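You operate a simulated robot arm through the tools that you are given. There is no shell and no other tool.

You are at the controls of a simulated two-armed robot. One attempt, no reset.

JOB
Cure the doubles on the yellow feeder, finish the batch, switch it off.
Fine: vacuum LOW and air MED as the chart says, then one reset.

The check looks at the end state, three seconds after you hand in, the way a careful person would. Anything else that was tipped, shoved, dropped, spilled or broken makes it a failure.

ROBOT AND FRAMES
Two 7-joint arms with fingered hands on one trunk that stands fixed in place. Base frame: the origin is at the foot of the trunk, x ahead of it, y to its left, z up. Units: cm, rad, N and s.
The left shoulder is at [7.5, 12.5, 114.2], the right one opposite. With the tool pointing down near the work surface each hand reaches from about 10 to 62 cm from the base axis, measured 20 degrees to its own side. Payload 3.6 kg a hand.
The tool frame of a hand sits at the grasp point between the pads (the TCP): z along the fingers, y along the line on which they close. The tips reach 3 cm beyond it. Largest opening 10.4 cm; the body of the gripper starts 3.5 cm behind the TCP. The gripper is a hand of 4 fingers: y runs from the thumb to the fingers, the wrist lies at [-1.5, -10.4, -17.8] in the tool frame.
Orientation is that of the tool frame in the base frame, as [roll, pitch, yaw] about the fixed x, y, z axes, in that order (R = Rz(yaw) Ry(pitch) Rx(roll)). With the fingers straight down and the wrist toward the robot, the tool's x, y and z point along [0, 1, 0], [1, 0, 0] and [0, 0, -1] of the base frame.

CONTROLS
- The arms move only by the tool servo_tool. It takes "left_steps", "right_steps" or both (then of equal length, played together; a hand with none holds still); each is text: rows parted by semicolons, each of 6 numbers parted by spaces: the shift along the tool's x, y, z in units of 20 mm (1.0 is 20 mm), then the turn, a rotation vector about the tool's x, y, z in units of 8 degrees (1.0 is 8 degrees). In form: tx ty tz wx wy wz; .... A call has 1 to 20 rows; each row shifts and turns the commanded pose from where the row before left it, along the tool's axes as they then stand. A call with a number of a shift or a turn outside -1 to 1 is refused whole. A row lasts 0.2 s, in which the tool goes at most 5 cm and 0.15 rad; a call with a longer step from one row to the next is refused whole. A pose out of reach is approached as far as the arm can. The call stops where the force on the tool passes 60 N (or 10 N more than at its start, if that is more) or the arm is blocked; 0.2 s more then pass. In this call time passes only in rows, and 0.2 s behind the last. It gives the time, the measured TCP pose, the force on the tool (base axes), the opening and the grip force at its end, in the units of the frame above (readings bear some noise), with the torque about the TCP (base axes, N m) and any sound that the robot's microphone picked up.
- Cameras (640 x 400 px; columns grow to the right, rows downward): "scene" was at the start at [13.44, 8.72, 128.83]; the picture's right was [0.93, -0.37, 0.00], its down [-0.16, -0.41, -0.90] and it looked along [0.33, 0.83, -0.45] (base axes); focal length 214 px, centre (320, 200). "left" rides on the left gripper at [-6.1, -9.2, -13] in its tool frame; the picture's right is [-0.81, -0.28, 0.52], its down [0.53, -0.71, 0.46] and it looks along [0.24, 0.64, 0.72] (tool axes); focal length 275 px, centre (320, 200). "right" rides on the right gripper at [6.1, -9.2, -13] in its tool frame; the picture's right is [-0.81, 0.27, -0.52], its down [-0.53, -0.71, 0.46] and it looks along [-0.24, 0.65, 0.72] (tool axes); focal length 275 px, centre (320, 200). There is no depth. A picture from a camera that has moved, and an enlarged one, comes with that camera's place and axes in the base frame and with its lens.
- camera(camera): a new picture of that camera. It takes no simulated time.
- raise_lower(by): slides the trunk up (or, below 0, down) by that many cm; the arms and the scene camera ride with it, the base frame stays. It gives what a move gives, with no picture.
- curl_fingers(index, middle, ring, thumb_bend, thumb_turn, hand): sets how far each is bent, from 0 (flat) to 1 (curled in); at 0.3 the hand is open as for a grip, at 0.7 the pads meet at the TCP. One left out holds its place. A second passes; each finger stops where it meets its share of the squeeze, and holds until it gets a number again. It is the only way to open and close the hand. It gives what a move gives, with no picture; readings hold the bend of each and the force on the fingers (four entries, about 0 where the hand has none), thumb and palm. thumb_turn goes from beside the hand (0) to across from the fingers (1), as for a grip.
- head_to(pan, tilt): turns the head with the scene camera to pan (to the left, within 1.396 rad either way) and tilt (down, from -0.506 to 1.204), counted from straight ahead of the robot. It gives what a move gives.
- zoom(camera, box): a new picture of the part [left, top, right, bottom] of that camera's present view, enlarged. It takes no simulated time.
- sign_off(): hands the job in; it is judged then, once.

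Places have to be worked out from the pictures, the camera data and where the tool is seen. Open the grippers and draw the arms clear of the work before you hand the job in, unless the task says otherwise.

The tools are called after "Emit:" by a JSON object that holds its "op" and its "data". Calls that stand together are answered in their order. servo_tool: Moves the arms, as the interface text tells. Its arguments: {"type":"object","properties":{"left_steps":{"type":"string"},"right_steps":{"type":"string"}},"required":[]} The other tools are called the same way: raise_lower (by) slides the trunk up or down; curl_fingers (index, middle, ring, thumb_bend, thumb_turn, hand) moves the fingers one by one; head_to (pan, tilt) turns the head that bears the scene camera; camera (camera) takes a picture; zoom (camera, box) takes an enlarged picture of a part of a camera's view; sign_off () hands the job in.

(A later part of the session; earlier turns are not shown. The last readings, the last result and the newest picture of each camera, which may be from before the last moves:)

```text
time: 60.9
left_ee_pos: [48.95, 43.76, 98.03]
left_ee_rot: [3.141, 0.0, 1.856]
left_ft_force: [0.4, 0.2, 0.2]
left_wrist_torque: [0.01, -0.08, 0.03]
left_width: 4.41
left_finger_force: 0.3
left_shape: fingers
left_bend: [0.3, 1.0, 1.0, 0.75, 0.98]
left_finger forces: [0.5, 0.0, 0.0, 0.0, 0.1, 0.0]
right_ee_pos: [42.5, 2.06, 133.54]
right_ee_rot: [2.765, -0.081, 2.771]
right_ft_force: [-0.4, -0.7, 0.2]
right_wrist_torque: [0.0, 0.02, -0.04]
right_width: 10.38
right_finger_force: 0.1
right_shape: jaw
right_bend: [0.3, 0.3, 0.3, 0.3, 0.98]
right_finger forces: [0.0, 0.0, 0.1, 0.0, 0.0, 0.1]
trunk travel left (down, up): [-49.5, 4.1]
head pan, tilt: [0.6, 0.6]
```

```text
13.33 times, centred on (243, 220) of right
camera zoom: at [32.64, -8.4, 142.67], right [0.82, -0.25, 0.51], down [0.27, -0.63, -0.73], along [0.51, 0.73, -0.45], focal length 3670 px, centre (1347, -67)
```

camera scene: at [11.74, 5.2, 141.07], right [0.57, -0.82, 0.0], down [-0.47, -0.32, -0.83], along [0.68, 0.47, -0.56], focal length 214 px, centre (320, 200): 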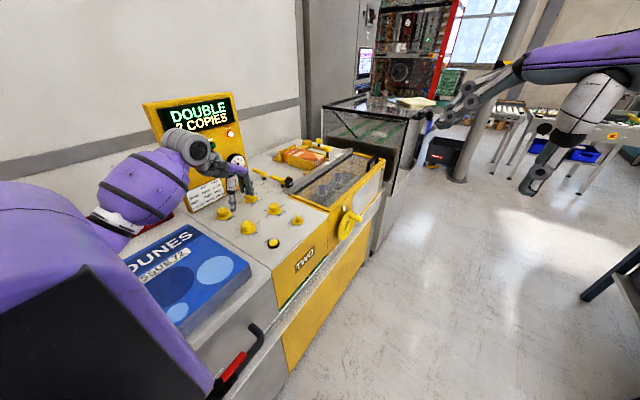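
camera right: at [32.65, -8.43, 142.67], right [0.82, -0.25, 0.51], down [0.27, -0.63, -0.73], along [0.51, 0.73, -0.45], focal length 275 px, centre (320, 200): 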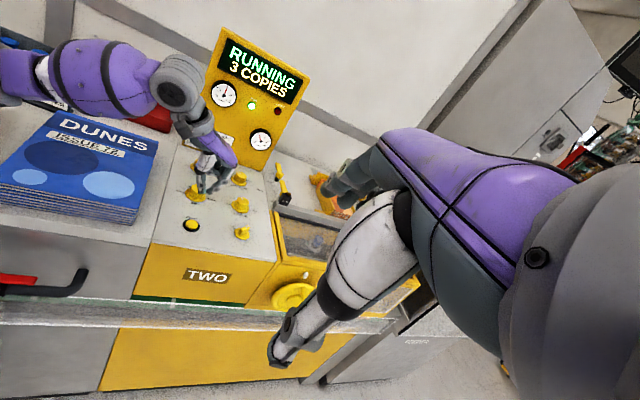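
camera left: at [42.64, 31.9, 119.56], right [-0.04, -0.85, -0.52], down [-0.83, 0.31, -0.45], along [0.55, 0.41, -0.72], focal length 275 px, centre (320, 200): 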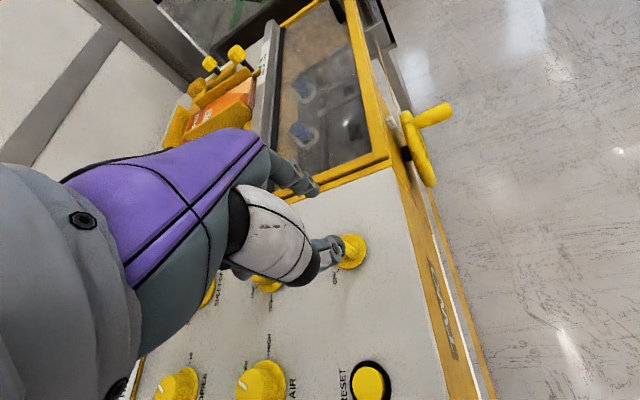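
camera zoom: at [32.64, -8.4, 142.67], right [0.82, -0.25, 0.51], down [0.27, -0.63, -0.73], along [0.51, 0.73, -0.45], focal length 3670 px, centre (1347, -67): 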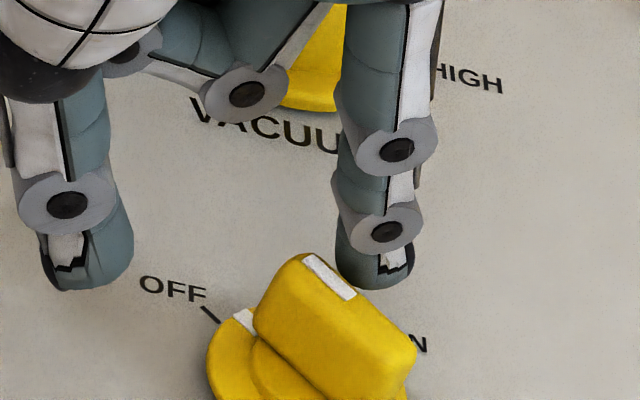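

Display shows OFF, 6 COPIES, and the mark lines up with OFF. I ease the finger away from the handle and lift straight up.

Emit:
{"op": "servo_tool", "data": {"left_steps": "0.13 0.25 0 0 0 0;0 0 -0.5 0 0 0;0 0 -0.9 0 0 0;0 0 -0.9 0 0 0;0 0 -0.9 0 0 0;0 0 -0.9 0 0 0;0 0 -0.9 0 0 0;0 0 -0.9 0 0 0"}}

Emit:
{"op": "camera", "data": {"camera": "right"}}

Emit:
{"op": "camera", "data": {"camera": "left"}}

Emit:
{"op": "zoom", "data": {"camera": "right", "box": [160, 140, 280, 260]}}

```text
time: 62.7
left_ee_pos: [49.25, 44.04, 109.82]
left_ee_rot: [-3.14, 0.0, 1.856]
left_ft_force: [0.9, 0.8, 0.3]
left_wrist_torque: [-0.01, -0.04, 0.0]
left_width: 4.32
left_finger_force: 0.1
left_shape: fingers
left_bend: [0.3, 1.0, 1.0, 0.75, 0.98]
left_finger forces: [0.0, 0.1, 0.0, 0.1, 0.0, 0.1]
right_ee_pos: [42.56, 2.08, 133.37]
right_ee_rot: [2.763, -0.081, 2.772]
right_ft_force: [0.5, 0.0, 0.1]
right_wrist_torque: [-0.01, -0.01, 0.02]
right_width: 10.38
right_finger_force: 0.0
right_shape: jaw
right_bend: [0.3, 0.3, 0.3, 0.3, 0.98]
right_finger forces: [0.0, 0.1, 0.1, 0.0, 0.0, 0.1]
trunk travel left (down, up): [-49.5, 4.1]
head pan, tilt: [0.6, 0.6]
```

```text
taken
camera right: at [32.64, -8.42, 142.67], right [0.82, -0.25, 0.51], down [0.27, -0.63, -0.73], along [0.51, 0.73, -0.45], focal length 275 px, centre (320, 200)
```

right: 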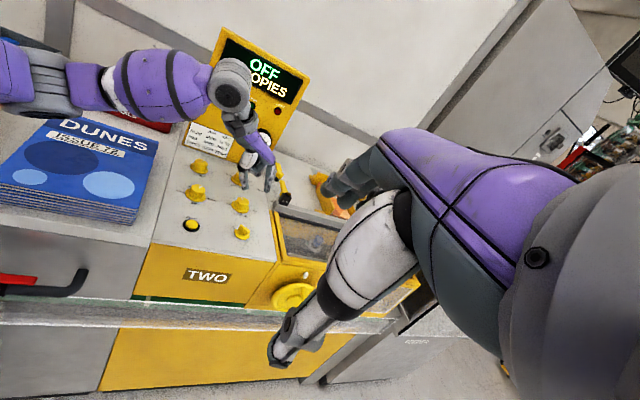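

```text
taken
camera left: at [42.15, 35.54, 122.85], right [-0.04, -0.85, -0.52], down [-0.83, 0.31, -0.46], along [0.55, 0.41, -0.72], focal length 275 px, centre (320, 200)
```

left: 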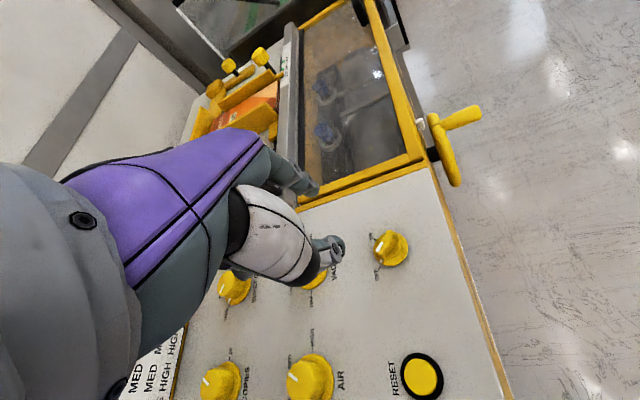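

```text
3.33 times, centred on (220, 200) of right
camera zoom: at [32.64, -8.42, 142.67], right [0.82, -0.25, 0.51], down [0.27, -0.63, -0.73], along [0.51, 0.73, -0.45], focal length 918 px, centre (653, 200)
```

zoom: 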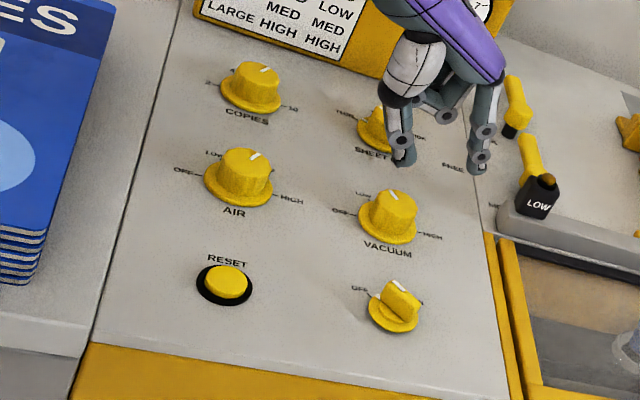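

Everything on the feeder is done (OFF, 6 copies, AIR MED, VAC LOW). Now I draw the left hand up and back toward its start pose, then open it, so I can compare the blue stack with the first pictures.

Emit:
{"op": "servo_tool", "data": {"left_steps": "0 0 -0.8 0 0 0;0 0 -1 0 0 0;0 0 -1 0 0 0;0 0 -1 0 0 0;0 0 -1 0 0 0;0 0 -1 0 0 0;0 0 -1 0 0 0;0 0 -1 0 0 0;0 0 -1 0 0 0;-0.153 -0.822 -0.68 0 0 0;-0.153 -0.822 -0.68 0 0 0;-0.153 -0.822 -0.68 0 0 0;-0.153 -0.822 -0.68 0 0 0;-0.153 -0.822 -0.68 0 0 0;-0.153 -0.822 -0.68 0 0 0;-0.153 -0.822 -0.68 0 0 0;-0.153 -0.822 -0.68 0 0 0;-0.153 -0.822 -0.68 0 0 0;-0.153 -0.822 -0.68 0 0 0;-0.153 -0.822 -0.68 0 0 0"}}

Emit:
{"op": "curl_fingers", "data": {"hand": "left", "index": 0.3, "middle": 0.3, "ring": 0.3, "thumb_bend": 0.3}}

Emit:
{"op": "camera", "data": {"camera": "right"}}

Emit:
{"op": "camera", "data": {"camera": "scene"}}

```text
time: 66.9
left_ee_pos: [32.78, 35.91, 142.68]
left_ee_rot: [-3.141, 0.001, 1.855]
left_ft_force: [-0.3, 0.2, 0.1]
left_wrist_torque: [-0.01, -0.01, 0.0]
left_width: 4.3
left_finger_force: 0.1
left_shape: fingers
left_bend: [0.3, 1.0, 1.0, 0.75, 0.98]
left_finger forces: [0.1, 0.1, 0.0, 0.1, 0.0, 0.1]
right_ee_pos: [42.43, 2.03, 133.58]
right_ee_rot: [2.763, -0.081, 2.772]
right_ft_force: [-0.3, 0.6, 0.1]
right_wrist_torque: [-0.01, 0.0, 0.0]
right_width: 10.38
right_finger_force: 0.1
right_shape: jaw
right_bend: [0.3, 0.3, 0.3, 0.3, 0.98]
right_finger forces: [0.0, 0.0, 0.0, 0.0, 0.0, 0.1]
trunk travel left (down, up): [-49.5, 4.1]
head pan, tilt: [0.6, 0.6]
```

```text
time: 67.9
left_ee_pos: [33.04, 35.86, 142.53]
left_ee_rot: [3.14, 0.0, 1.854]
left_ft_force: [-0.1, -0.7, 0.0]
left_wrist_torque: [-0.01, 0.01, 0.05]
left_width: 10.31
left_finger_force: 0.1
left_shape: fingers
left_bend: [0.3, 0.3, 0.3, 0.3, 0.98]
left_finger forces: [0.0, 0.0, 0.0, 0.0, 0.1, 0.0]
right_ee_pos: [42.5, 2.1, 133.4]
right_ee_rot: [2.762, -0.082, 2.772]
right_ft_force: [0.0, -0.3, -0.6]
right_wrist_torque: [-0.01, 0.01, 0.02]
right_width: 10.37
right_finger_force: 0.0
right_shape: jaw
right_bend: [0.3, 0.3, 0.3, 0.3, 0.98]
right_finger forces: [0.0, 0.0, 0.0, 0.1, 0.1, 0.0]
trunk travel left (down, up): [-49.5, 4.1]
head pan, tilt: [0.6, 0.6]
```

```text
taken
camera right: at [32.65, -8.42, 142.67], right [0.82, -0.25, 0.51], down [0.27, -0.63, -0.73], along [0.51, 0.73, -0.45], focal length 275 px, centre (320, 200)
```

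right: 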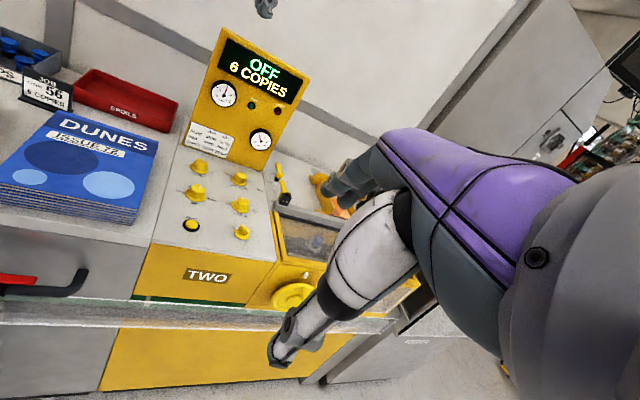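

```text
taken
camera scene: at [11.75, 5.19, 141.07], right [0.56, -0.83, 0.0], down [-0.47, -0.32, -0.83], along [0.68, 0.47, -0.56], focal length 214 px, centre (320, 200)
```

scene: 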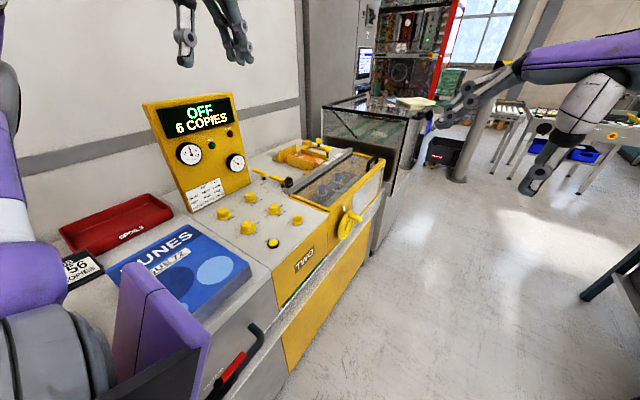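

Clear view now. I zoom on the stack, job card and spoils tray.

Emit:
{"op": "zoom", "data": {"camera": "right", "box": [0, 30, 200, 240]}}

Emit:
{"op": "zoom", "data": {"camera": "scene", "box": [50, 180, 290, 330]}}

```text
1.90 times, centred on (100, 135) of right
camera zoom: at [32.65, -8.42, 142.67], right [0.82, -0.25, 0.51], down [0.27, -0.63, -0.73], along [0.51, 0.73, -0.45], focal length 524 px, centre (739, 324)
```

zoom: 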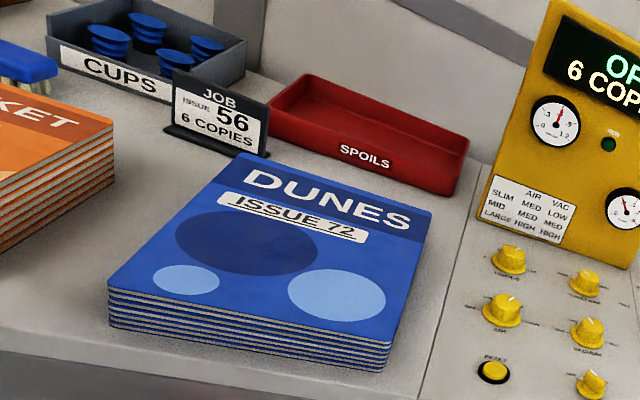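

```text
2.67 times, centred on (170, 255) of scene
camera zoom: at [11.75, 5.19, 141.07], right [0.56, -0.83, 0.0], down [-0.47, -0.32, -0.83], along [0.68, 0.47, -0.56], focal length 572 px, centre (720, 53)
```

zoom: 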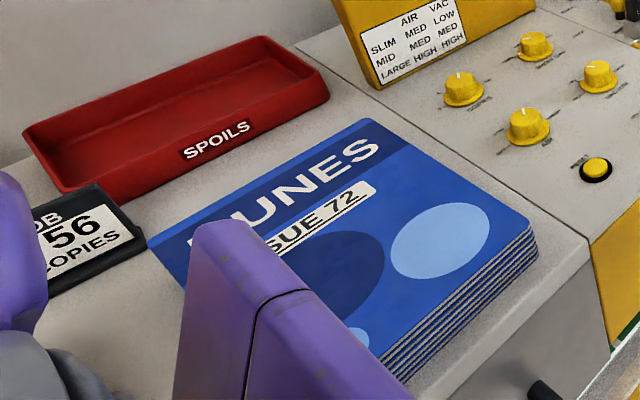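

The stack is tidy. I turn the left hand back to its starting yaw, lower the trunk back to its original height and aim the head as at t=0.8 for a direct before/after comparison.

Emit:
{"op": "servo_tool", "data": {"left_steps": "0 0 0 0 0 0.68;0 0 0 0 0 0.68;0 0 0 0 0 0.68"}}

Emit:
{"op": "raise_lower", "data": {"by": -12}}

Emit:
{"op": "head_to", "data": {"pan": 0.901, "tilt": 0.6}}

Emit:
{"op": "camera", "data": {"camera": "scene"}}

Emit:
{"op": "zoom", "data": {"camera": "scene", "box": [240, 135, 400, 235]}}

```text
time: 68.7
left_ee_pos: [33.1, 35.77, 142.49]
left_ee_rot: [-3.141, 0.001, 1.57]
left_ft_force: [0.4, -0.2, -0.1]
left_wrist_torque: [0.01, -0.03, -0.01]
left_width: 10.31
left_finger_force: 0.1
left_shape: fingers
left_bend: [0.3, 0.3, 0.3, 0.3, 0.98]
left_finger forces: [0.1, 0.0, 0.0, 0.0, 0.1, 0.0]
right_ee_pos: [42.52, 2.11, 133.47]
right_ee_rot: [2.763, -0.081, 2.771]
right_ft_force: [-0.3, -0.8, 0.5]
right_wrist_torque: [-0.02, 0.0, 0.04]
right_width: 10.36
right_finger_force: 0.1
right_shape: jaw
right_bend: [0.3, 0.3, 0.3, 0.3, 0.98]
right_finger forces: [0.1, 0.0, 0.0, 0.0, 0.1, 0.0]
trunk travel left (down, up): [-49.5, 4.1]
head pan, tilt: [0.6, 0.6]
```

```text
time: 70.2
left_ee_pos: [36.2, 35.57, 127.15]
left_ee_rot: [-3.037, 0.001, 1.568]
left_ft_force: [0.5, 0.1, -0.1]
left_wrist_torque: [0.04, 0.01, -0.02]
left_width: 10.3
left_finger_force: 0.1
left_shape: fingers
left_bend: [0.3, 0.3, 0.3, 0.3, 0.98]
left_finger forces: [0.1, 0.0, 0.1, 0.0, 0.0, 0.0]
right_ee_pos: [42.28, 2.0, 121.47]
right_ee_rot: [2.762, -0.079, 2.774]
right_ft_force: [0.4, 0.4, 0.2]
right_wrist_torque: [0.01, -0.02, 0.01]
right_width: 10.37
right_finger_force: 0.0
right_shape: jaw
right_bend: [0.3, 0.3, 0.3, 0.3, 0.98]
right_finger forces: [0.0, 0.0, 0.0, 0.1, 0.1, 0.1]
trunk travel left (down, up): [-37.5, 16.1]
head pan, tilt: [0.6, 0.6]
```

```text
time: 71.0
left_ee_pos: [36.18, 35.61, 126.95]
left_ee_rot: [-3.033, 0.001, 1.57]
left_ft_force: [0.2, 0.2, 0.5]
left_wrist_torque: [-0.03, 0.0, -0.03]
left_width: 10.34
left_finger_force: 0.1
left_shape: fingers
left_bend: [0.3, 0.3, 0.3, 0.3, 0.98]
left_finger forces: [0.1, 0.0, 0.1, 0.0, 0.0, 0.1]
right_ee_pos: [42.42, 2.13, 121.37]
right_ee_rot: [2.763, -0.082, 2.772]
right_ft_force: [0.7, -0.1, 0.3]
right_wrist_torque: [-0.02, -0.04, 0.01]
right_width: 10.37
right_finger_force: 0.1
right_shape: jaw
right_bend: [0.3, 0.3, 0.3, 0.3, 0.98]
right_finger forces: [0.1, 0.0, 0.0, 0.0, 0.0, 0.0]
trunk travel left (down, up): [-37.5, 16.1]
head pan, tilt: [0.901, 0.6]
```

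```text
taken
camera scene: at [15.56, 7.12, 127.59], right [0.78, -0.62, 0.0], down [-0.35, -0.44, -0.83], along [0.51, 0.65, -0.56], focal length 214 px, centre (320, 200)
```

scene: 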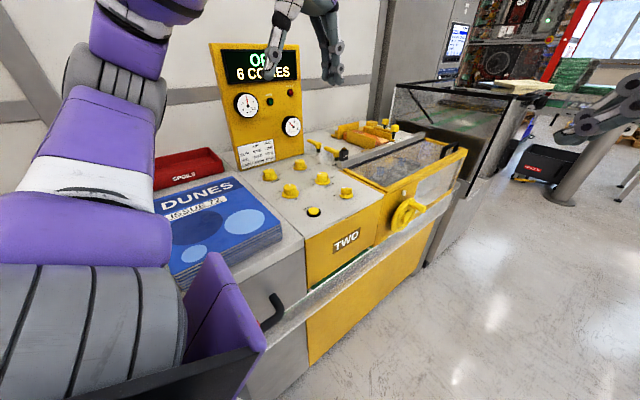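

```text
4.00 times, centred on (320, 185) of scene
camera zoom: at [15.56, 7.12, 127.59], right [0.78, -0.62, 0.0], down [-0.35, -0.44, -0.83], along [0.51, 0.65, -0.56], focal length 858 px, centre (320, 260)
```

zoom: 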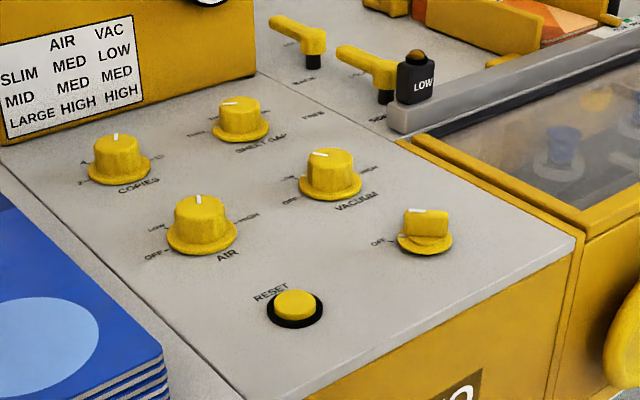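

The feeder deck matches exactly; the stack's corner has shifted ≈1 cm. I check the spoils tray and the rest against the very first view with the initial head pose.

Emit:
{"op": "head_to", "data": {"pan": 1.194, "tilt": 0.463}}

Emit:
{"op": "camera", "data": {"camera": "scene"}}

Emit:
{"op": "zoom", "data": {"camera": "scene", "box": [290, 80, 400, 205]}}

Emit:
{"op": "zoom", "data": {"camera": "scene", "box": [310, 160, 450, 260]}}

Emit:
{"op": "zoom", "data": {"camera": "scene", "box": [380, 150, 580, 300]}}

```text
time: 71.8
left_ee_pos: [36.09, 35.66, 127.07]
left_ee_rot: [-3.034, 0.002, 1.569]
left_ft_force: [0.0, 0.2, -0.1]
left_wrist_torque: [0.0, 0.0, -0.01]
left_width: 10.31
left_finger_force: 0.1
left_shape: fingers
left_bend: [0.3, 0.3, 0.3, 0.3, 0.98]
left_finger forces: [0.1, 0.0, 0.0, 0.1, 0.0, 0.0]
right_ee_pos: [42.39, 2.05, 121.4]
right_ee_rot: [2.764, -0.081, 2.773]
right_ft_force: [0.2, 0.3, 0.1]
right_wrist_torque: [0.03, 0.0, -0.03]
right_width: 10.35
right_finger_force: 0.1
right_shape: jaw
right_bend: [0.3, 0.3, 0.3, 0.3, 0.98]
right_finger forces: [0.0, 0.0, 0.0, 0.1, 0.0, 0.1]
trunk travel left (down, up): [-37.5, 16.1]
head pan, tilt: [1.194, 0.463]
```

```text
taken
camera scene: at [13.45, 8.72, 128.83], right [0.93, -0.37, 0.0], down [-0.16, -0.41, -0.89], along [0.33, 0.83, -0.45], focal length 214 px, centre (320, 200)
```

scene: 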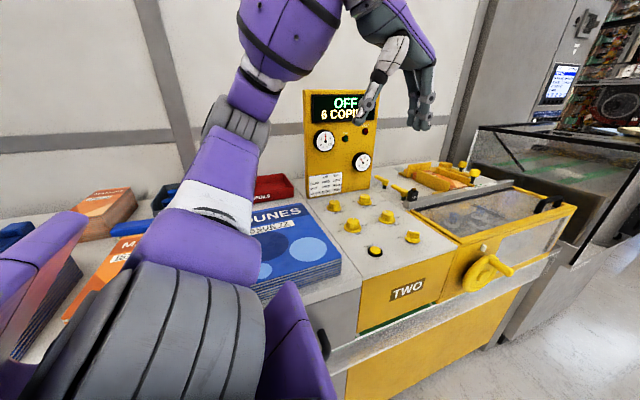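

```text
3.20 times, centred on (345, 142) of scene
camera zoom: at [13.45, 8.72, 128.83], right [0.93, -0.37, 0.0], down [-0.16, -0.41, -0.89], along [0.33, 0.83, -0.45], focal length 686 px, centre (240, 384)
```

zoom: 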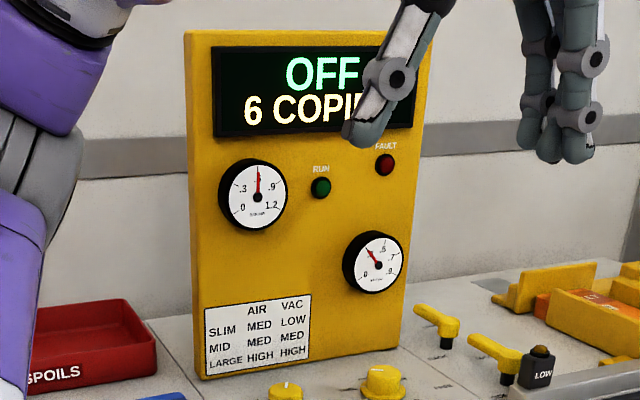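

```text
4.00 times, centred on (380, 210) of scene
camera zoom: at [13.45, 8.72, 128.83], right [0.93, -0.37, 0.0], down [-0.16, -0.41, -0.89], along [0.33, 0.83, -0.45], focal length 858 px, centre (80, 160)
```

zoom: 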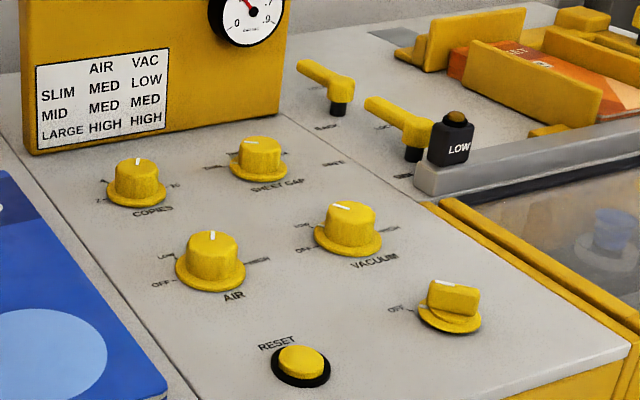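

```text
2.67 times, centred on (480, 225) of scene
camera zoom: at [13.45, 8.72, 128.83], right [0.93, -0.37, 0.0], down [-0.16, -0.41, -0.89], along [0.33, 0.83, -0.45], focal length 572 px, centre (-107, 133)
```

zoom: 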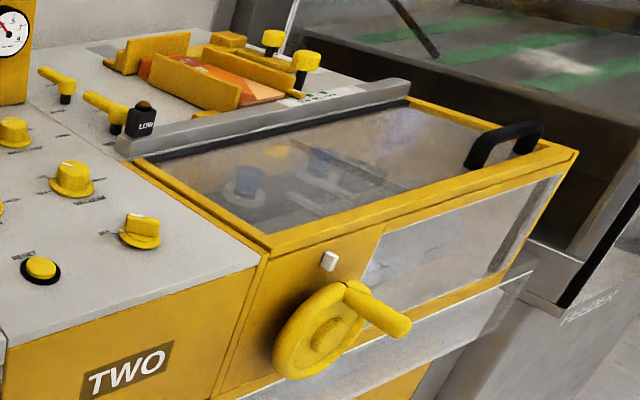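

The tray, card and feeder are exactly as at the start; only the blue stack is off by ≈(+0.77, −0.61) cm. I'll put it back gently with the right hand, which can reach it with no elbow above the table. First I raise the trunk again to keep the left arm out of the way.

Emit:
{"op": "raise_lower", "data": {"by": 12}}

Emit:
{"op": "head_to", "data": {"pan": 0.9, "tilt": 0.7}}

Emit:
{"op": "camera", "data": {"camera": "scene"}}

Emit:
{"op": "camera", "data": {"camera": "left"}}

```text
time: 73.3
left_ee_pos: [36.31, 35.69, 138.94]
left_ee_rot: [-3.034, 0.001, 1.569]
left_ft_force: [-0.2, 0.5, -1.3]
left_wrist_torque: [-0.02, 0.0, 0.03]
left_width: 10.34
left_finger_force: 0.1
left_shape: fingers
left_bend: [0.3, 0.3, 0.3, 0.3, 0.98]
left_finger forces: [0.1, 0.1, 0.1, 0.0, 0.0, 0.0]
right_ee_pos: [42.53, 2.02, 133.36]
right_ee_rot: [2.764, -0.082, 2.774]
right_ft_force: [1.0, 0.0, -0.9]
right_wrist_torque: [0.01, 0.03, -0.01]
right_width: 10.39
right_finger_force: 0.0
right_shape: jaw
right_bend: [0.3, 0.3, 0.3, 0.3, 0.98]
right_finger forces: [0.0, 0.0, 0.0, 0.0, 0.1, 0.0]
trunk travel left (down, up): [-49.5, 4.1]
head pan, tilt: [1.194, 0.463]
```

```text
time: 74.1
left_ee_pos: [36.16, 35.67, 139.06]
left_ee_rot: [-3.036, 0.002, 1.57]
left_ft_force: [0.2, -0.4, -0.3]
left_wrist_torque: [-0.02, 0.01, 0.0]
left_width: 10.31
left_finger_force: 0.0
left_shape: fingers
left_bend: [0.3, 0.3, 0.3, 0.3, 0.98]
left_finger forces: [0.1, 0.0, 0.1, 0.0, 0.0, 0.0]
right_ee_pos: [42.55, 1.96, 133.51]
right_ee_rot: [2.763, -0.082, 2.773]
right_ft_force: [0.1, -0.3, -0.6]
right_wrist_torque: [-0.01, -0.02, 0.01]
right_width: 10.38
right_finger_force: 0.1
right_shape: jaw
right_bend: [0.3, 0.3, 0.3, 0.3, 0.98]
right_finger forces: [0.1, 0.1, 0.0, 0.1, 0.1, 0.0]
trunk travel left (down, up): [-49.5, 4.1]
head pan, tilt: [0.901, 0.7]
```

```text
taken
camera scene: at [9.71, 6.86, 140.22], right [0.78, -0.62, 0.0], down [-0.4, -0.5, -0.77], along [0.48, 0.6, -0.64], focal length 214 px, centre (320, 200)
```

scene: 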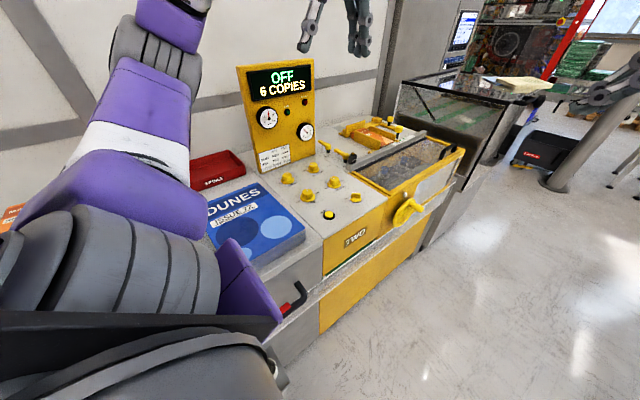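

```text
taken
camera left: at [28.44, 29.56, 152.94], right [-0.33, -0.81, -0.48], down [-0.76, 0.53, -0.38], along [0.57, 0.24, -0.79], focal length 275 px, centre (320, 200)
```

left: 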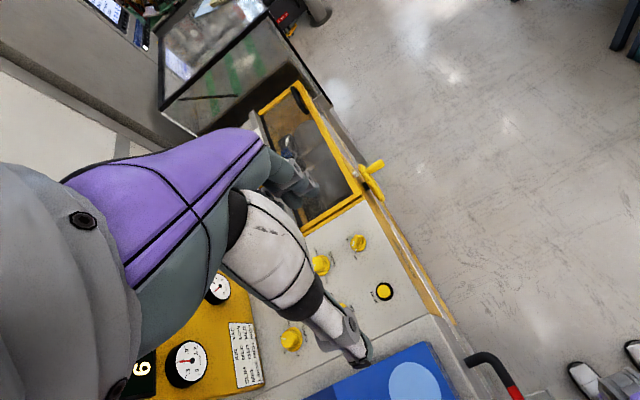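

I take reference zooms of the stack corner from this view, then bring the right hand down in the free space in front of the machine.

Emit:
{"op": "zoom", "data": {"camera": "scene", "box": [230, 180, 330, 280]}}

Emit:
{"op": "servo_tool", "data": {"right_steps": "0 0 0 0.9 -0.2 0;0 0 0 0.9 -0.2 0;0 0 0 0.9 -0.2 0;0.475 0.24 1 0 0 0;0.475 0.24 1 0 0 0;0.475 0.24 1 0 0 0;0.475 0.24 1 0 0 0;0.475 0.24 1 0 0 0;0.475 0.24 1 0 0 0;0.475 0.24 1 0 0 0;0.475 0.24 1 0 0 0;0.475 0.24 1 0 0 0;0.475 0.24 1 0 0 0"}}

Emit:
{"op": "camera", "data": {"camera": "scene"}}

Emit:
{"op": "camera", "data": {"camera": "right"}}

```text
4.00 times, centred on (280, 230) of scene
camera zoom: at [9.71, 6.86, 140.22], right [0.78, -0.62, 0.0], down [-0.4, -0.5, -0.77], along [0.48, 0.6, -0.64], focal length 858 px, centre (480, 80)
```

zoom: 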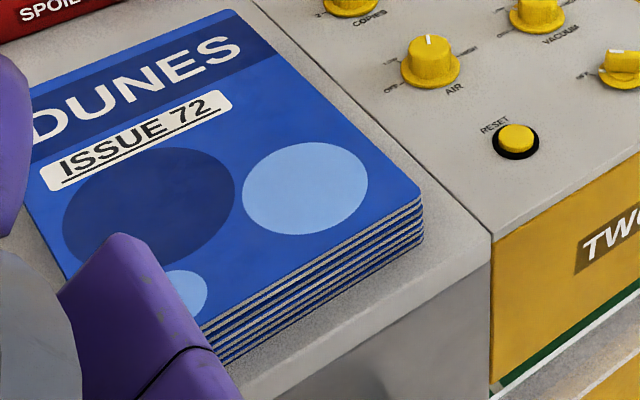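

```text
time: 76.9
left_ee_pos: [36.35, 35.74, 139.05]
left_ee_rot: [-3.037, 0.002, 1.568]
left_ft_force: [-0.3, -0.4, 0.3]
left_wrist_torque: [0.03, -0.02, -0.03]
left_width: 10.31
left_finger_force: 0.0
left_shape: fingers
left_bend: [0.3, 0.3, 0.3, 0.3, 0.98]
left_finger forces: [0.0, 0.0, 0.0, 0.0, 0.0, 0.0]
right_ee_pos: [35.29, 10.1, 113.37]
right_ee_rot: [3.141, 0.003, 2.756]
right_ft_force: [0.4, 0.6, 0.6]
right_wrist_torque: [0.02, 0.01, -0.03]
right_width: 10.37
right_finger_force: 0.1
right_shape: jaw
right_bend: [0.3, 0.3, 0.3, 0.3, 0.98]
right_finger forces: [0.0, 0.0, 0.0, 0.0, 0.0, 0.1]
trunk travel left (down, up): [-49.5, 4.1]
head pan, tilt: [0.901, 0.7]
```

```text
taken
camera scene: at [9.74, 6.87, 140.21], right [0.78, -0.62, 0.0], down [-0.4, -0.5, -0.76], along [0.48, 0.6, -0.64], focal length 214 px, centre (320, 200)
```

scene: 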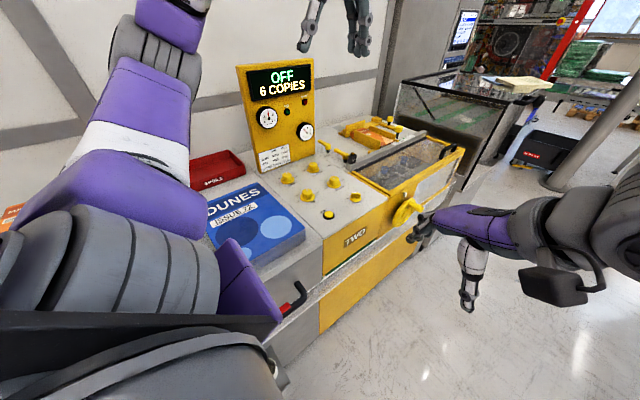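

```text
taken
camera right: at [26.23, 3.84, 126.4], right [0.85, -0.05, 0.52], down [0.23, -0.86, -0.46], along [0.47, 0.51, -0.72], focal length 275 px, centre (320, 200)
```

right: 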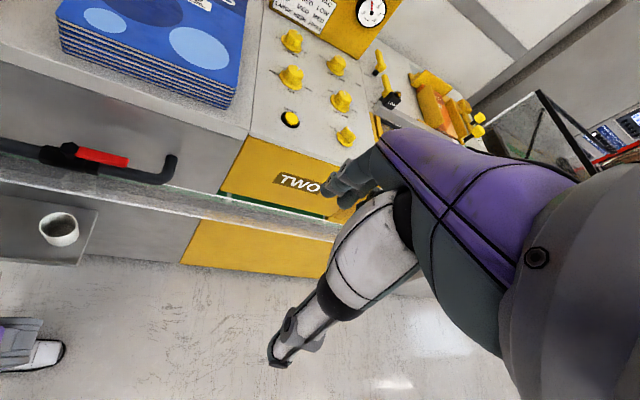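

The right hand is low in front of the machine with plenty of room under the left hand. I move it toward the gap between the stack and the knobs, at z≈107.

Emit:
{"op": "servo_tool", "data": {"right_steps": "0.35 0.9 0.246 0 0 0;0.35 0.9 0.246 0 0 0;0.35 0.9 0.246 0 0 0;0.35 0.9 0.246 0 0 0;0.35 0.9 0.246 0 0 0;0.35 0.9 0.246 0 0 0;0.35 0.9 0.246 0 0 0;0.35 0.9 0.246 0 0 0"}}

Emit:
{"op": "camera", "data": {"camera": "scene"}}

Emit:
{"op": "camera", "data": {"camera": "right"}}

Emit:
{"op": "camera", "data": {"camera": "left"}}

```text
time: 78.7
left_ee_pos: [36.21, 35.79, 139.06]
left_ee_rot: [-3.037, 0.002, 1.57]
left_ft_force: [0.5, -0.8, -0.6]
left_wrist_torque: [-0.03, -0.03, -0.04]
left_width: 10.3
left_finger_force: 0.0
left_shape: fingers
left_bend: [0.3, 0.3, 0.3, 0.3, 0.98]
left_finger forces: [0.0, 0.0, 0.1, 0.0, 0.0, 0.0]
right_ee_pos: [35.65, 25.66, 109.55]
right_ee_rot: [-3.141, -0.001, 2.757]
right_ft_force: [-0.5, -0.4, -0.1]
right_wrist_torque: [-0.03, 0.01, 0.02]
right_width: 10.39
right_finger_force: 0.1
right_shape: jaw
right_bend: [0.3, 0.3, 0.3, 0.3, 0.98]
right_finger forces: [0.0, 0.0, 0.0, 0.1, 0.0, 0.0]
trunk travel left (down, up): [-49.5, 4.1]
head pan, tilt: [0.901, 0.7]
```

```text
taken
camera scene: at [9.73, 6.91, 140.21], right [0.78, -0.62, 0.0], down [-0.4, -0.51, -0.76], along [0.48, 0.6, -0.64], focal length 214 px, centre (320, 200)
```

scene: 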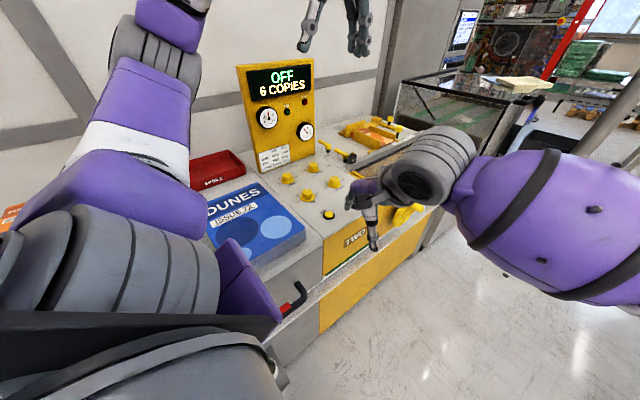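

```text
taken
camera right: at [26.55, 19.48, 122.64], right [0.85, -0.05, 0.52], down [0.23, -0.86, -0.46], along [0.47, 0.51, -0.72], focal length 275 px, centre (320, 200)
```

right: 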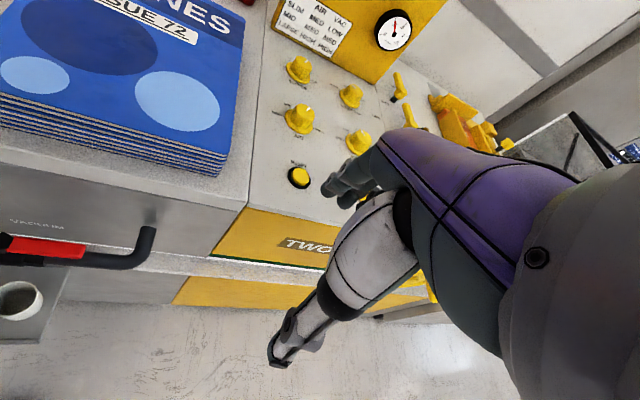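

```text
taken
camera left: at [28.45, 29.64, 152.92], right [-0.33, -0.81, -0.48], down [-0.76, 0.53, -0.38], along [0.57, 0.24, -0.79], focal length 275 px, centre (320, 200)
```

left: 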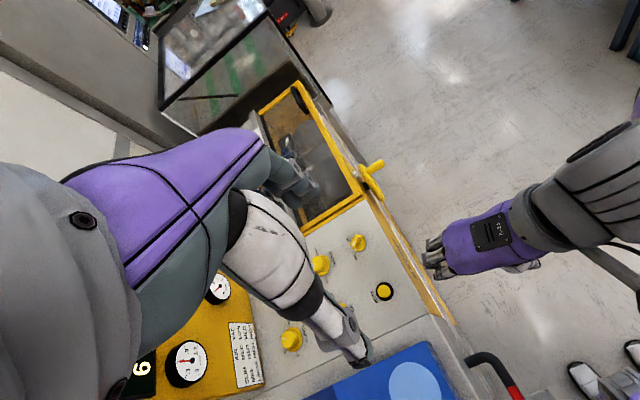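

Good clearance. I turn the right hand so its fingers face +y (tool y at 90°), then advance over the gap right of the stack.

Emit:
{"op": "servo_tool", "data": {"right_steps": "0 0 0 0 0 -0.92;0 0 0 0 0 -0.92;0 0 0 0 0 -0.92;0.01 0.93 0.2 0 0 0;0.01 0.93 0.2 0 0 0;0.01 0.93 0.2 0 0 0;0.01 0.93 0.2 0 0 0;0.01 0.93 0.2 0 0 0;0.01 0.93 0.2 0 0 0;0.01 0.93 0.2 0 0 0;0.01 0.93 0.2 0 0 0"}}

Emit:
{"op": "camera", "data": {"camera": "scene"}}

Emit:
{"op": "camera", "data": {"camera": "right"}}

Emit:
{"op": "camera", "data": {"camera": "left"}}

```text
time: 81.1
left_ee_pos: [36.2, 35.66, 139.03]
left_ee_rot: [-3.035, 0.002, 1.568]
left_ft_force: [-0.7, 0.3, 0.3]
left_wrist_torque: [0.01, -0.02, -0.01]
left_width: 10.31
left_finger_force: 0.2
left_shape: fingers
left_bend: [0.3, 0.3, 0.3, 0.3, 0.98]
left_finger forces: [0.1, 0.1, 0.0, 0.0, 0.0, 0.0]
right_ee_pos: [36.31, 31.11, 108.4]
right_ee_rot: [-3.14, -0.001, 3.014]
right_ft_force: [-1.1, -0.7, 0.4]
right_wrist_torque: [0.0, 0.01, -0.02]
right_width: 10.4
right_finger_force: 0.0
right_shape: jaw
right_bend: [0.3, 0.3, 0.3, 0.3, 0.98]
right_finger forces: [0.0, 0.0, 0.1, 0.0, 0.1, 0.0]
right hand out of reach, approached as far as the arm can: row 3, 7, 8, 9, 10, 11
trunk travel left (down, up): [-49.5, 4.1]
head pan, tilt: [0.901, 0.7]
```

```text
taken
camera scene: at [9.73, 6.86, 140.21], right [0.78, -0.62, 0.0], down [-0.4, -0.5, -0.76], along [0.48, 0.6, -0.64], focal length 214 px, centre (320, 200)
```

scene: 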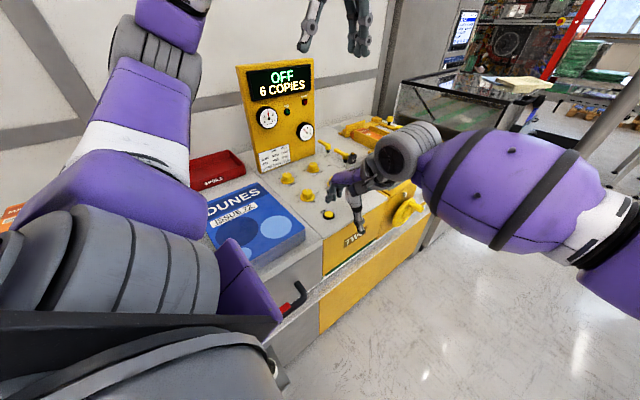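

```text
taken
camera right: at [29.08, 22.78, 121.39], right [0.84, 0.17, 0.52], down [0.44, -0.78, -0.46], along [0.32, 0.61, -0.72], focal length 275 px, centre (320, 200)
```

right: 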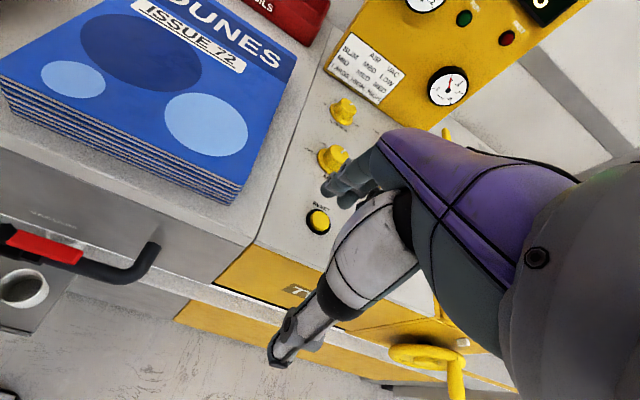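

```text
taken
camera left: at [28.46, 29.57, 152.93], right [-0.33, -0.81, -0.48], down [-0.76, 0.53, -0.38], along [0.57, 0.24, -0.79], focal length 275 px, centre (320, 200)
```

left: 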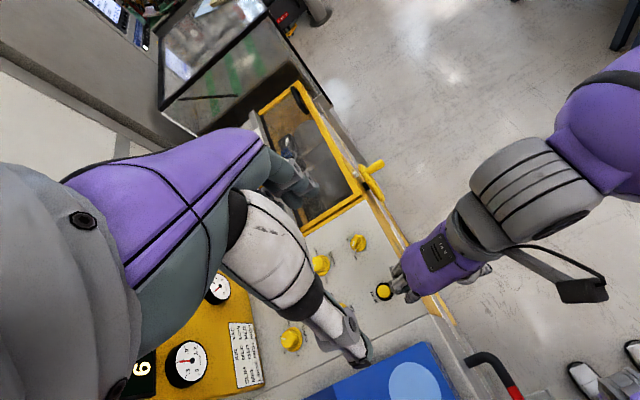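

The right hand cannot reach the stack's right side, but it can reach its front. I draw it back from over RESET and move it left, staying high, to stand in front of the stack.

Emit:
{"op": "servo_tool", "data": {"right_steps": "0 -0.9 0 0 0 0;0 -0.9 0 0 0 0;0 -0.9 0 0 0 0;0.3 -0.7 0 0 0 0;0.5 -0.5 0 0 0 0"}}

Emit:
{"op": "camera", "data": {"camera": "right"}}

Emit:
{"op": "camera", "data": {"camera": "scene"}}

```text
time: 82.3
left_ee_pos: [36.3, 35.67, 139.15]
left_ee_rot: [-3.037, 0.001, 1.569]
left_ft_force: [0.4, -0.4, -0.7]
left_wrist_torque: [-0.01, 0.01, 0.01]
left_width: 10.33
left_finger_force: 0.1
left_shape: fingers
left_bend: [0.3, 0.3, 0.3, 0.3, 0.98]
left_finger forces: [0.1, 0.1, 0.0, 0.0, 0.0, 0.0]
right_ee_pos: [33.63, 23.51, 108.32]
right_ee_rot: [-3.141, 0.002, 3.016]
right_ft_force: [-1.1, -0.5, 0.9]
right_wrist_torque: [0.0, 0.01, -0.04]
right_width: 10.38
right_finger_force: 0.0
right_shape: jaw
right_bend: [0.3, 0.3, 0.3, 0.3, 0.98]
right_finger forces: [0.1, 0.0, 0.0, 0.1, 0.0, 0.1]
trunk travel left (down, up): [-49.5, 4.1]
head pan, tilt: [0.901, 0.7]
```

```text
taken
camera right: at [26.4, 15.19, 121.34], right [0.84, 0.17, 0.52], down [0.44, -0.78, -0.46], along [0.32, 0.61, -0.72], focal length 275 px, centre (320, 200)
```

right: 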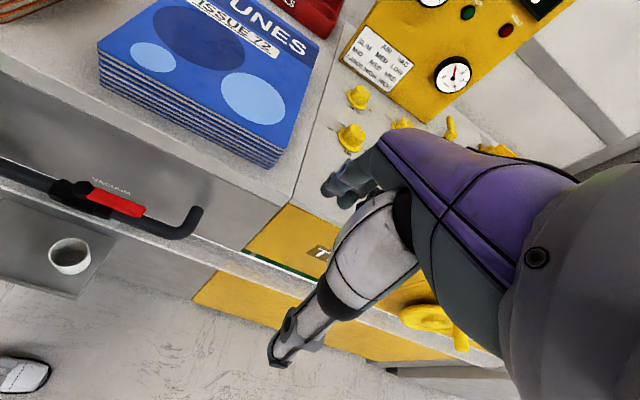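

```text
taken
camera scene: at [9.72, 6.83, 140.21], right [0.78, -0.62, 0.0], down [-0.4, -0.5, -0.77], along [0.48, 0.6, -0.64], focal length 214 px, centre (320, 200)
```

scene: 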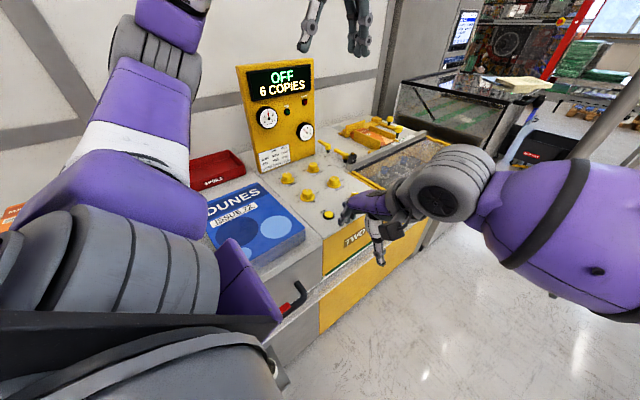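

The commanded pose tracks the real one, fine. I take the right hand back to the observing pose, since the left hand can make this small correction while I watch its elbow.

Emit:
{"op": "servo_tool", "data": {"right_steps": "0 -0.8 -0.5 0 0 0;0 -0.8 -0.5 0 0 0;0 0 0 0 0 0.93;0 0 0 0 0 0.92;-0.4 -0.75 -1 0 0 0;-0.4 -0.75 -1 0 0 0;-0.4 -0.75 -1 0 0 0;-0.4 -0.75 -1 0 0 0;-0.4 -0.75 -1 0 0 0;-0.4 -0.75 -1 0 0 0;-0.4 -0.75 -1 0 0 0;-0.4 -0.75 -1 0 0 0;-0.4 -0.75 -1 0 0 0;-0.4 -0.75 -1 0 0 0;-0.4 -0.75 -1 0 0 0"}}

Emit:
{"op": "camera", "data": {"camera": "right"}}

```text
time: 85.5
left_ee_pos: [36.2, 35.71, 139.08]
left_ee_rot: [-3.037, 0.001, 1.569]
left_ft_force: [0.1, -0.3, -0.4]
left_wrist_torque: [0.0, 0.0, 0.01]
left_width: 10.31
left_finger_force: 0.0
left_shape: fingers
left_bend: [0.3, 0.3, 0.3, 0.3, 0.98]
left_finger forces: [0.0, 0.1, 0.0, 0.0, 0.1, 0.0]
right_ee_pos: [34.97, 1.74, 132.22]
right_ee_rot: [3.142, 0.002, 2.757]
right_ft_force: [0.7, 0.3, -0.6]
right_wrist_torque: [0.02, -0.01, 0.0]
right_width: 10.37
right_finger_force: 0.1
right_shape: jaw
right_bend: [0.3, 0.3, 0.3, 0.3, 0.98]
right_finger forces: [0.1, 0.1, 0.0, 0.1, 0.0, 0.0]
trunk travel left (down, up): [-49.5, 4.1]
head pan, tilt: [0.901, 0.7]
```

```text
taken
camera right: at [25.94, -4.5, 145.34], right [0.85, -0.05, 0.52], down [0.23, -0.86, -0.46], along [0.47, 0.51, -0.72], focal length 275 px, centre (320, 200)
```

right: 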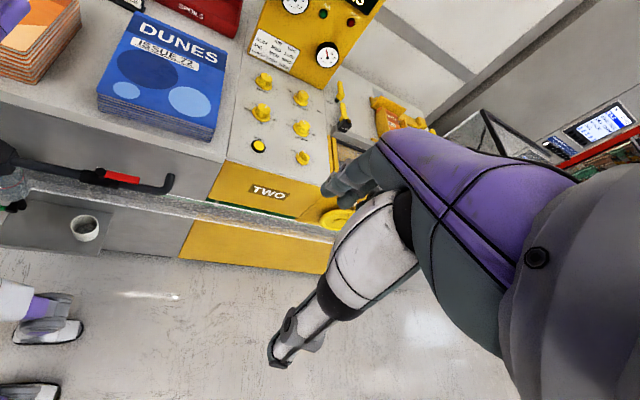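

Good vantage. I tilt it up to see the left arm and raise the trunk the last 4 cm for extra elbow clearance.

Emit:
{"op": "servo_tool", "data": {"right_steps": "0 0 0 -0.9 0.2 0;0 0 0 -0.9 0.2 0;0 0 0 -0.9 0.2 0"}}

Emit:
{"op": "raise_lower", "data": {"by": 4}}

Emit:
{"op": "camera", "data": {"camera": "right"}}

```text
time: 86.3
left_ee_pos: [36.21, 35.76, 139.1]
left_ee_rot: [-3.035, 0.001, 1.569]
left_ft_force: [0.4, -0.1, -0.1]
left_wrist_torque: [0.03, 0.03, -0.01]
left_width: 10.3
left_finger_force: 0.1
left_shape: fingers
left_bend: [0.3, 0.3, 0.3, 0.3, 0.98]
left_finger forces: [0.0, 0.0, 0.0, 0.0, 0.0, 0.0]
right_ee_pos: [35.24, 1.75, 132.28]
right_ee_rot: [2.76, -0.081, 2.772]
right_ft_force: [0.2, 0.1, 0.0]
right_wrist_torque: [-0.01, -0.02, -0.01]
right_width: 10.38
right_finger_force: 0.2
right_shape: jaw
right_bend: [0.3, 0.3, 0.3, 0.3, 0.98]
right_finger forces: [0.0, 0.0, 0.0, 0.0, 0.1, 0.0]
trunk travel left (down, up): [-49.5, 4.1]
head pan, tilt: [0.901, 0.7]
```

```text
time: 87.1
left_ee_pos: [36.38, 35.74, 143.01]
left_ee_rot: [-3.034, 0.002, 1.57]
left_ft_force: [0.5, 0.1, -0.6]
left_wrist_torque: [-0.01, 0.04, 0.01]
left_width: 10.3
left_finger_force: 0.0
left_shape: fingers
left_bend: [0.3, 0.3, 0.3, 0.3, 0.98]
left_finger forces: [0.0, 0.0, 0.1, 0.1, 0.0, 0.2]
right_ee_pos: [35.1, 1.75, 136.26]
right_ee_rot: [2.766, -0.084, 2.773]
right_ft_force: [-0.5, -0.2, -0.9]
right_wrist_torque: [0.03, 0.02, 0.02]
right_width: 10.36
right_finger_force: 0.0
right_shape: jaw
right_bend: [0.3, 0.3, 0.3, 0.3, 0.98]
right_finger forces: [0.0, 0.0, 0.0, 0.0, 0.0, 0.0]
trunk travel left (down, up): [-53.5, 0.1]
head pan, tilt: [0.901, 0.7]
```

```text
taken
camera right: at [25.42, -8.7, 145.42], right [0.82, -0.25, 0.51], down [0.26, -0.63, -0.73], along [0.51, 0.73, -0.46], focal length 275 px, centre (320, 200)
```

right: 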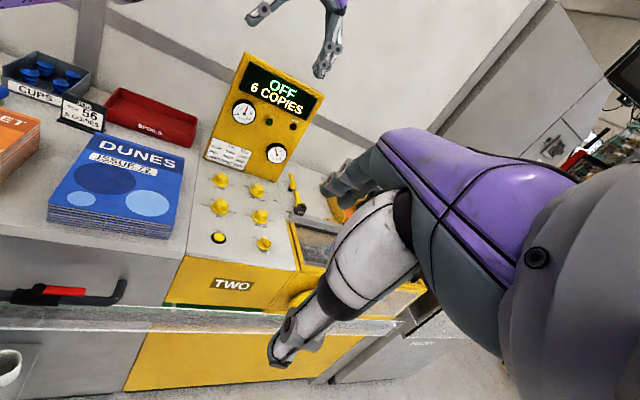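

I straighten the left hand and yaw it to ≈75°, still high up.

Emit:
{"op": "servo_tool", "data": {"left_steps": "0 0 0 -0.77 0 0;0 0 0 0 0 -0.94;0 0 0 0 0 -0.94;0 0 0 0 0 -0.94;0 0 0 0 0 -0.94;0 0 0 0 0 -0.94;0 0 0 0 0 -0.94;0 0 0 0 0 -0.94;0 0 0 0 0 -0.94;0 0 0 0 0 -0.94;0 0 0 0 0 -0.94"}}

Emit:
{"op": "camera", "data": {"camera": "right"}}

Emit:
{"op": "camera", "data": {"camera": "left"}}

```text
time: 89.5
left_ee_pos: [36.27, 35.73, 143.06]
left_ee_rot: [3.141, 0.004, 2.885]
left_ft_force: [0.3, 0.4, -0.4]
left_wrist_torque: [-0.03, 0.01, 0.02]
left_width: 10.3
left_finger_force: 0.2
left_shape: fingers
left_bend: [0.3, 0.3, 0.3, 0.3, 0.98]
left_finger forces: [0.0, 0.1, 0.1, 0.1, 0.1, 0.0]
right_ee_pos: [35.15, 1.72, 136.25]
right_ee_rot: [2.765, -0.08, 2.77]
right_ft_force: [0.3, 0.3, 0.0]
right_wrist_torque: [-0.01, 0.04, -0.04]
right_width: 10.37
right_finger_force: 0.0
right_shape: jaw
right_bend: [0.3, 0.3, 0.3, 0.3, 0.98]
right_finger forces: [0.1, 0.0, 0.0, 0.0, 0.0, 0.1]
trunk travel left (down, up): [-53.5, 0.1]
head pan, tilt: [0.901, 0.7]
```

```text
taken
camera right: at [25.28, -8.78, 145.5], right [0.82, -0.25, 0.51], down [0.26, -0.63, -0.73], along [0.51, 0.73, -0.45], focal length 275 px, centre (320, 200)
```

right: 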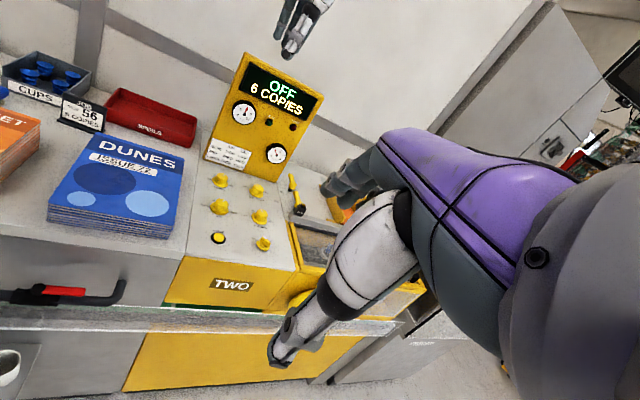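

```text
taken
camera left: at [39.84, 25.28, 156.09], right [0.72, -0.47, -0.52], down [-0.7, -0.56, -0.46], along [-0.07, 0.68, -0.73], focal length 275 px, centre (320, 200)
```

left: 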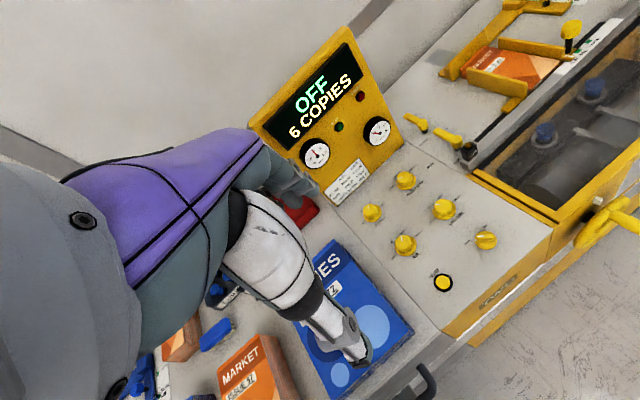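

The left camera also shows the stack and the left-hand side of the table. I start lowering toward the gap right of the stack, halfway first.

Emit:
{"op": "servo_tool", "data": {"left_steps": "0.09 0.36 0.96 0 0 0;0.09 0.36 0.96 0 0 0;0.09 0.36 0.96 0 0 0;0.09 0.36 0.96 0 0 0;0.09 0.36 0.96 0 0 0;0.09 0.36 0.96 0 0 0;0.09 0.36 0.96 0 0 0;0.09 0.36 0.96 0 0 0;0.09 0.36 0.96 0 0 0;0.09 0.36 0.96 0 0 0"}}

Emit:
{"op": "camera", "data": {"camera": "right"}}

Emit:
{"op": "camera", "data": {"camera": "scene"}}

```text
time: 91.7
left_ee_pos: [36.43, 43.13, 123.96]
left_ee_rot: [-3.14, 0.004, 2.88]
left_ft_force: [0.0, -0.6, -0.1]
left_wrist_torque: [0.0, 0.01, -0.02]
left_width: 10.3
left_finger_force: 0.0
left_shape: fingers
left_bend: [0.3, 0.3, 0.3, 0.3, 0.98]
left_finger forces: [0.0, 0.0, 0.1, 0.1, 0.0, 0.0]
right_ee_pos: [34.99, 1.8, 136.34]
right_ee_rot: [2.762, -0.082, 2.771]
right_ft_force: [0.0, 0.3, -0.1]
right_wrist_torque: [0.0, -0.01, -0.04]
right_width: 10.35
right_finger_force: 0.1
right_shape: jaw
right_bend: [0.3, 0.3, 0.3, 0.3, 0.98]
right_finger forces: [0.0, 0.1, 0.0, 0.0, 0.1, 0.0]
trunk travel left (down, up): [-53.5, 0.1]
head pan, tilt: [0.901, 0.7]
```

```text
taken
camera right: at [25.27, -8.68, 145.5], right [0.82, -0.25, 0.51], down [0.26, -0.63, -0.73], along [0.51, 0.73, -0.45], focal length 275 px, centre (320, 200)
```

right: 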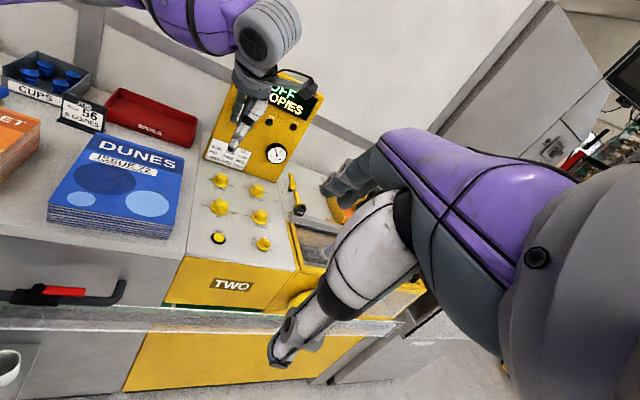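

```text
taken
camera scene: at [5.42, 6.9, 144.29], right [0.78, -0.62, 0.0], down [-0.4, -0.51, -0.76], along [0.48, 0.6, -0.64], focal length 214 px, centre (320, 200)
```

scene: 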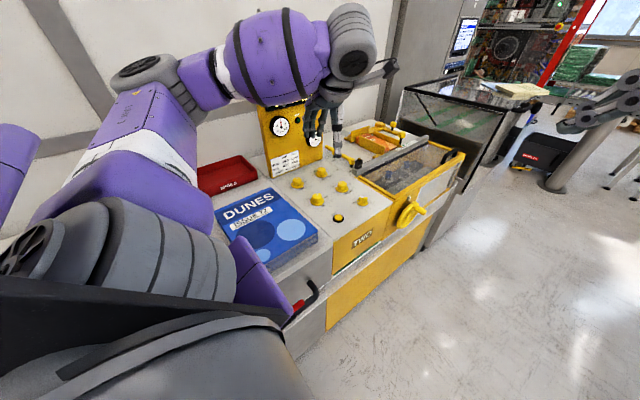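

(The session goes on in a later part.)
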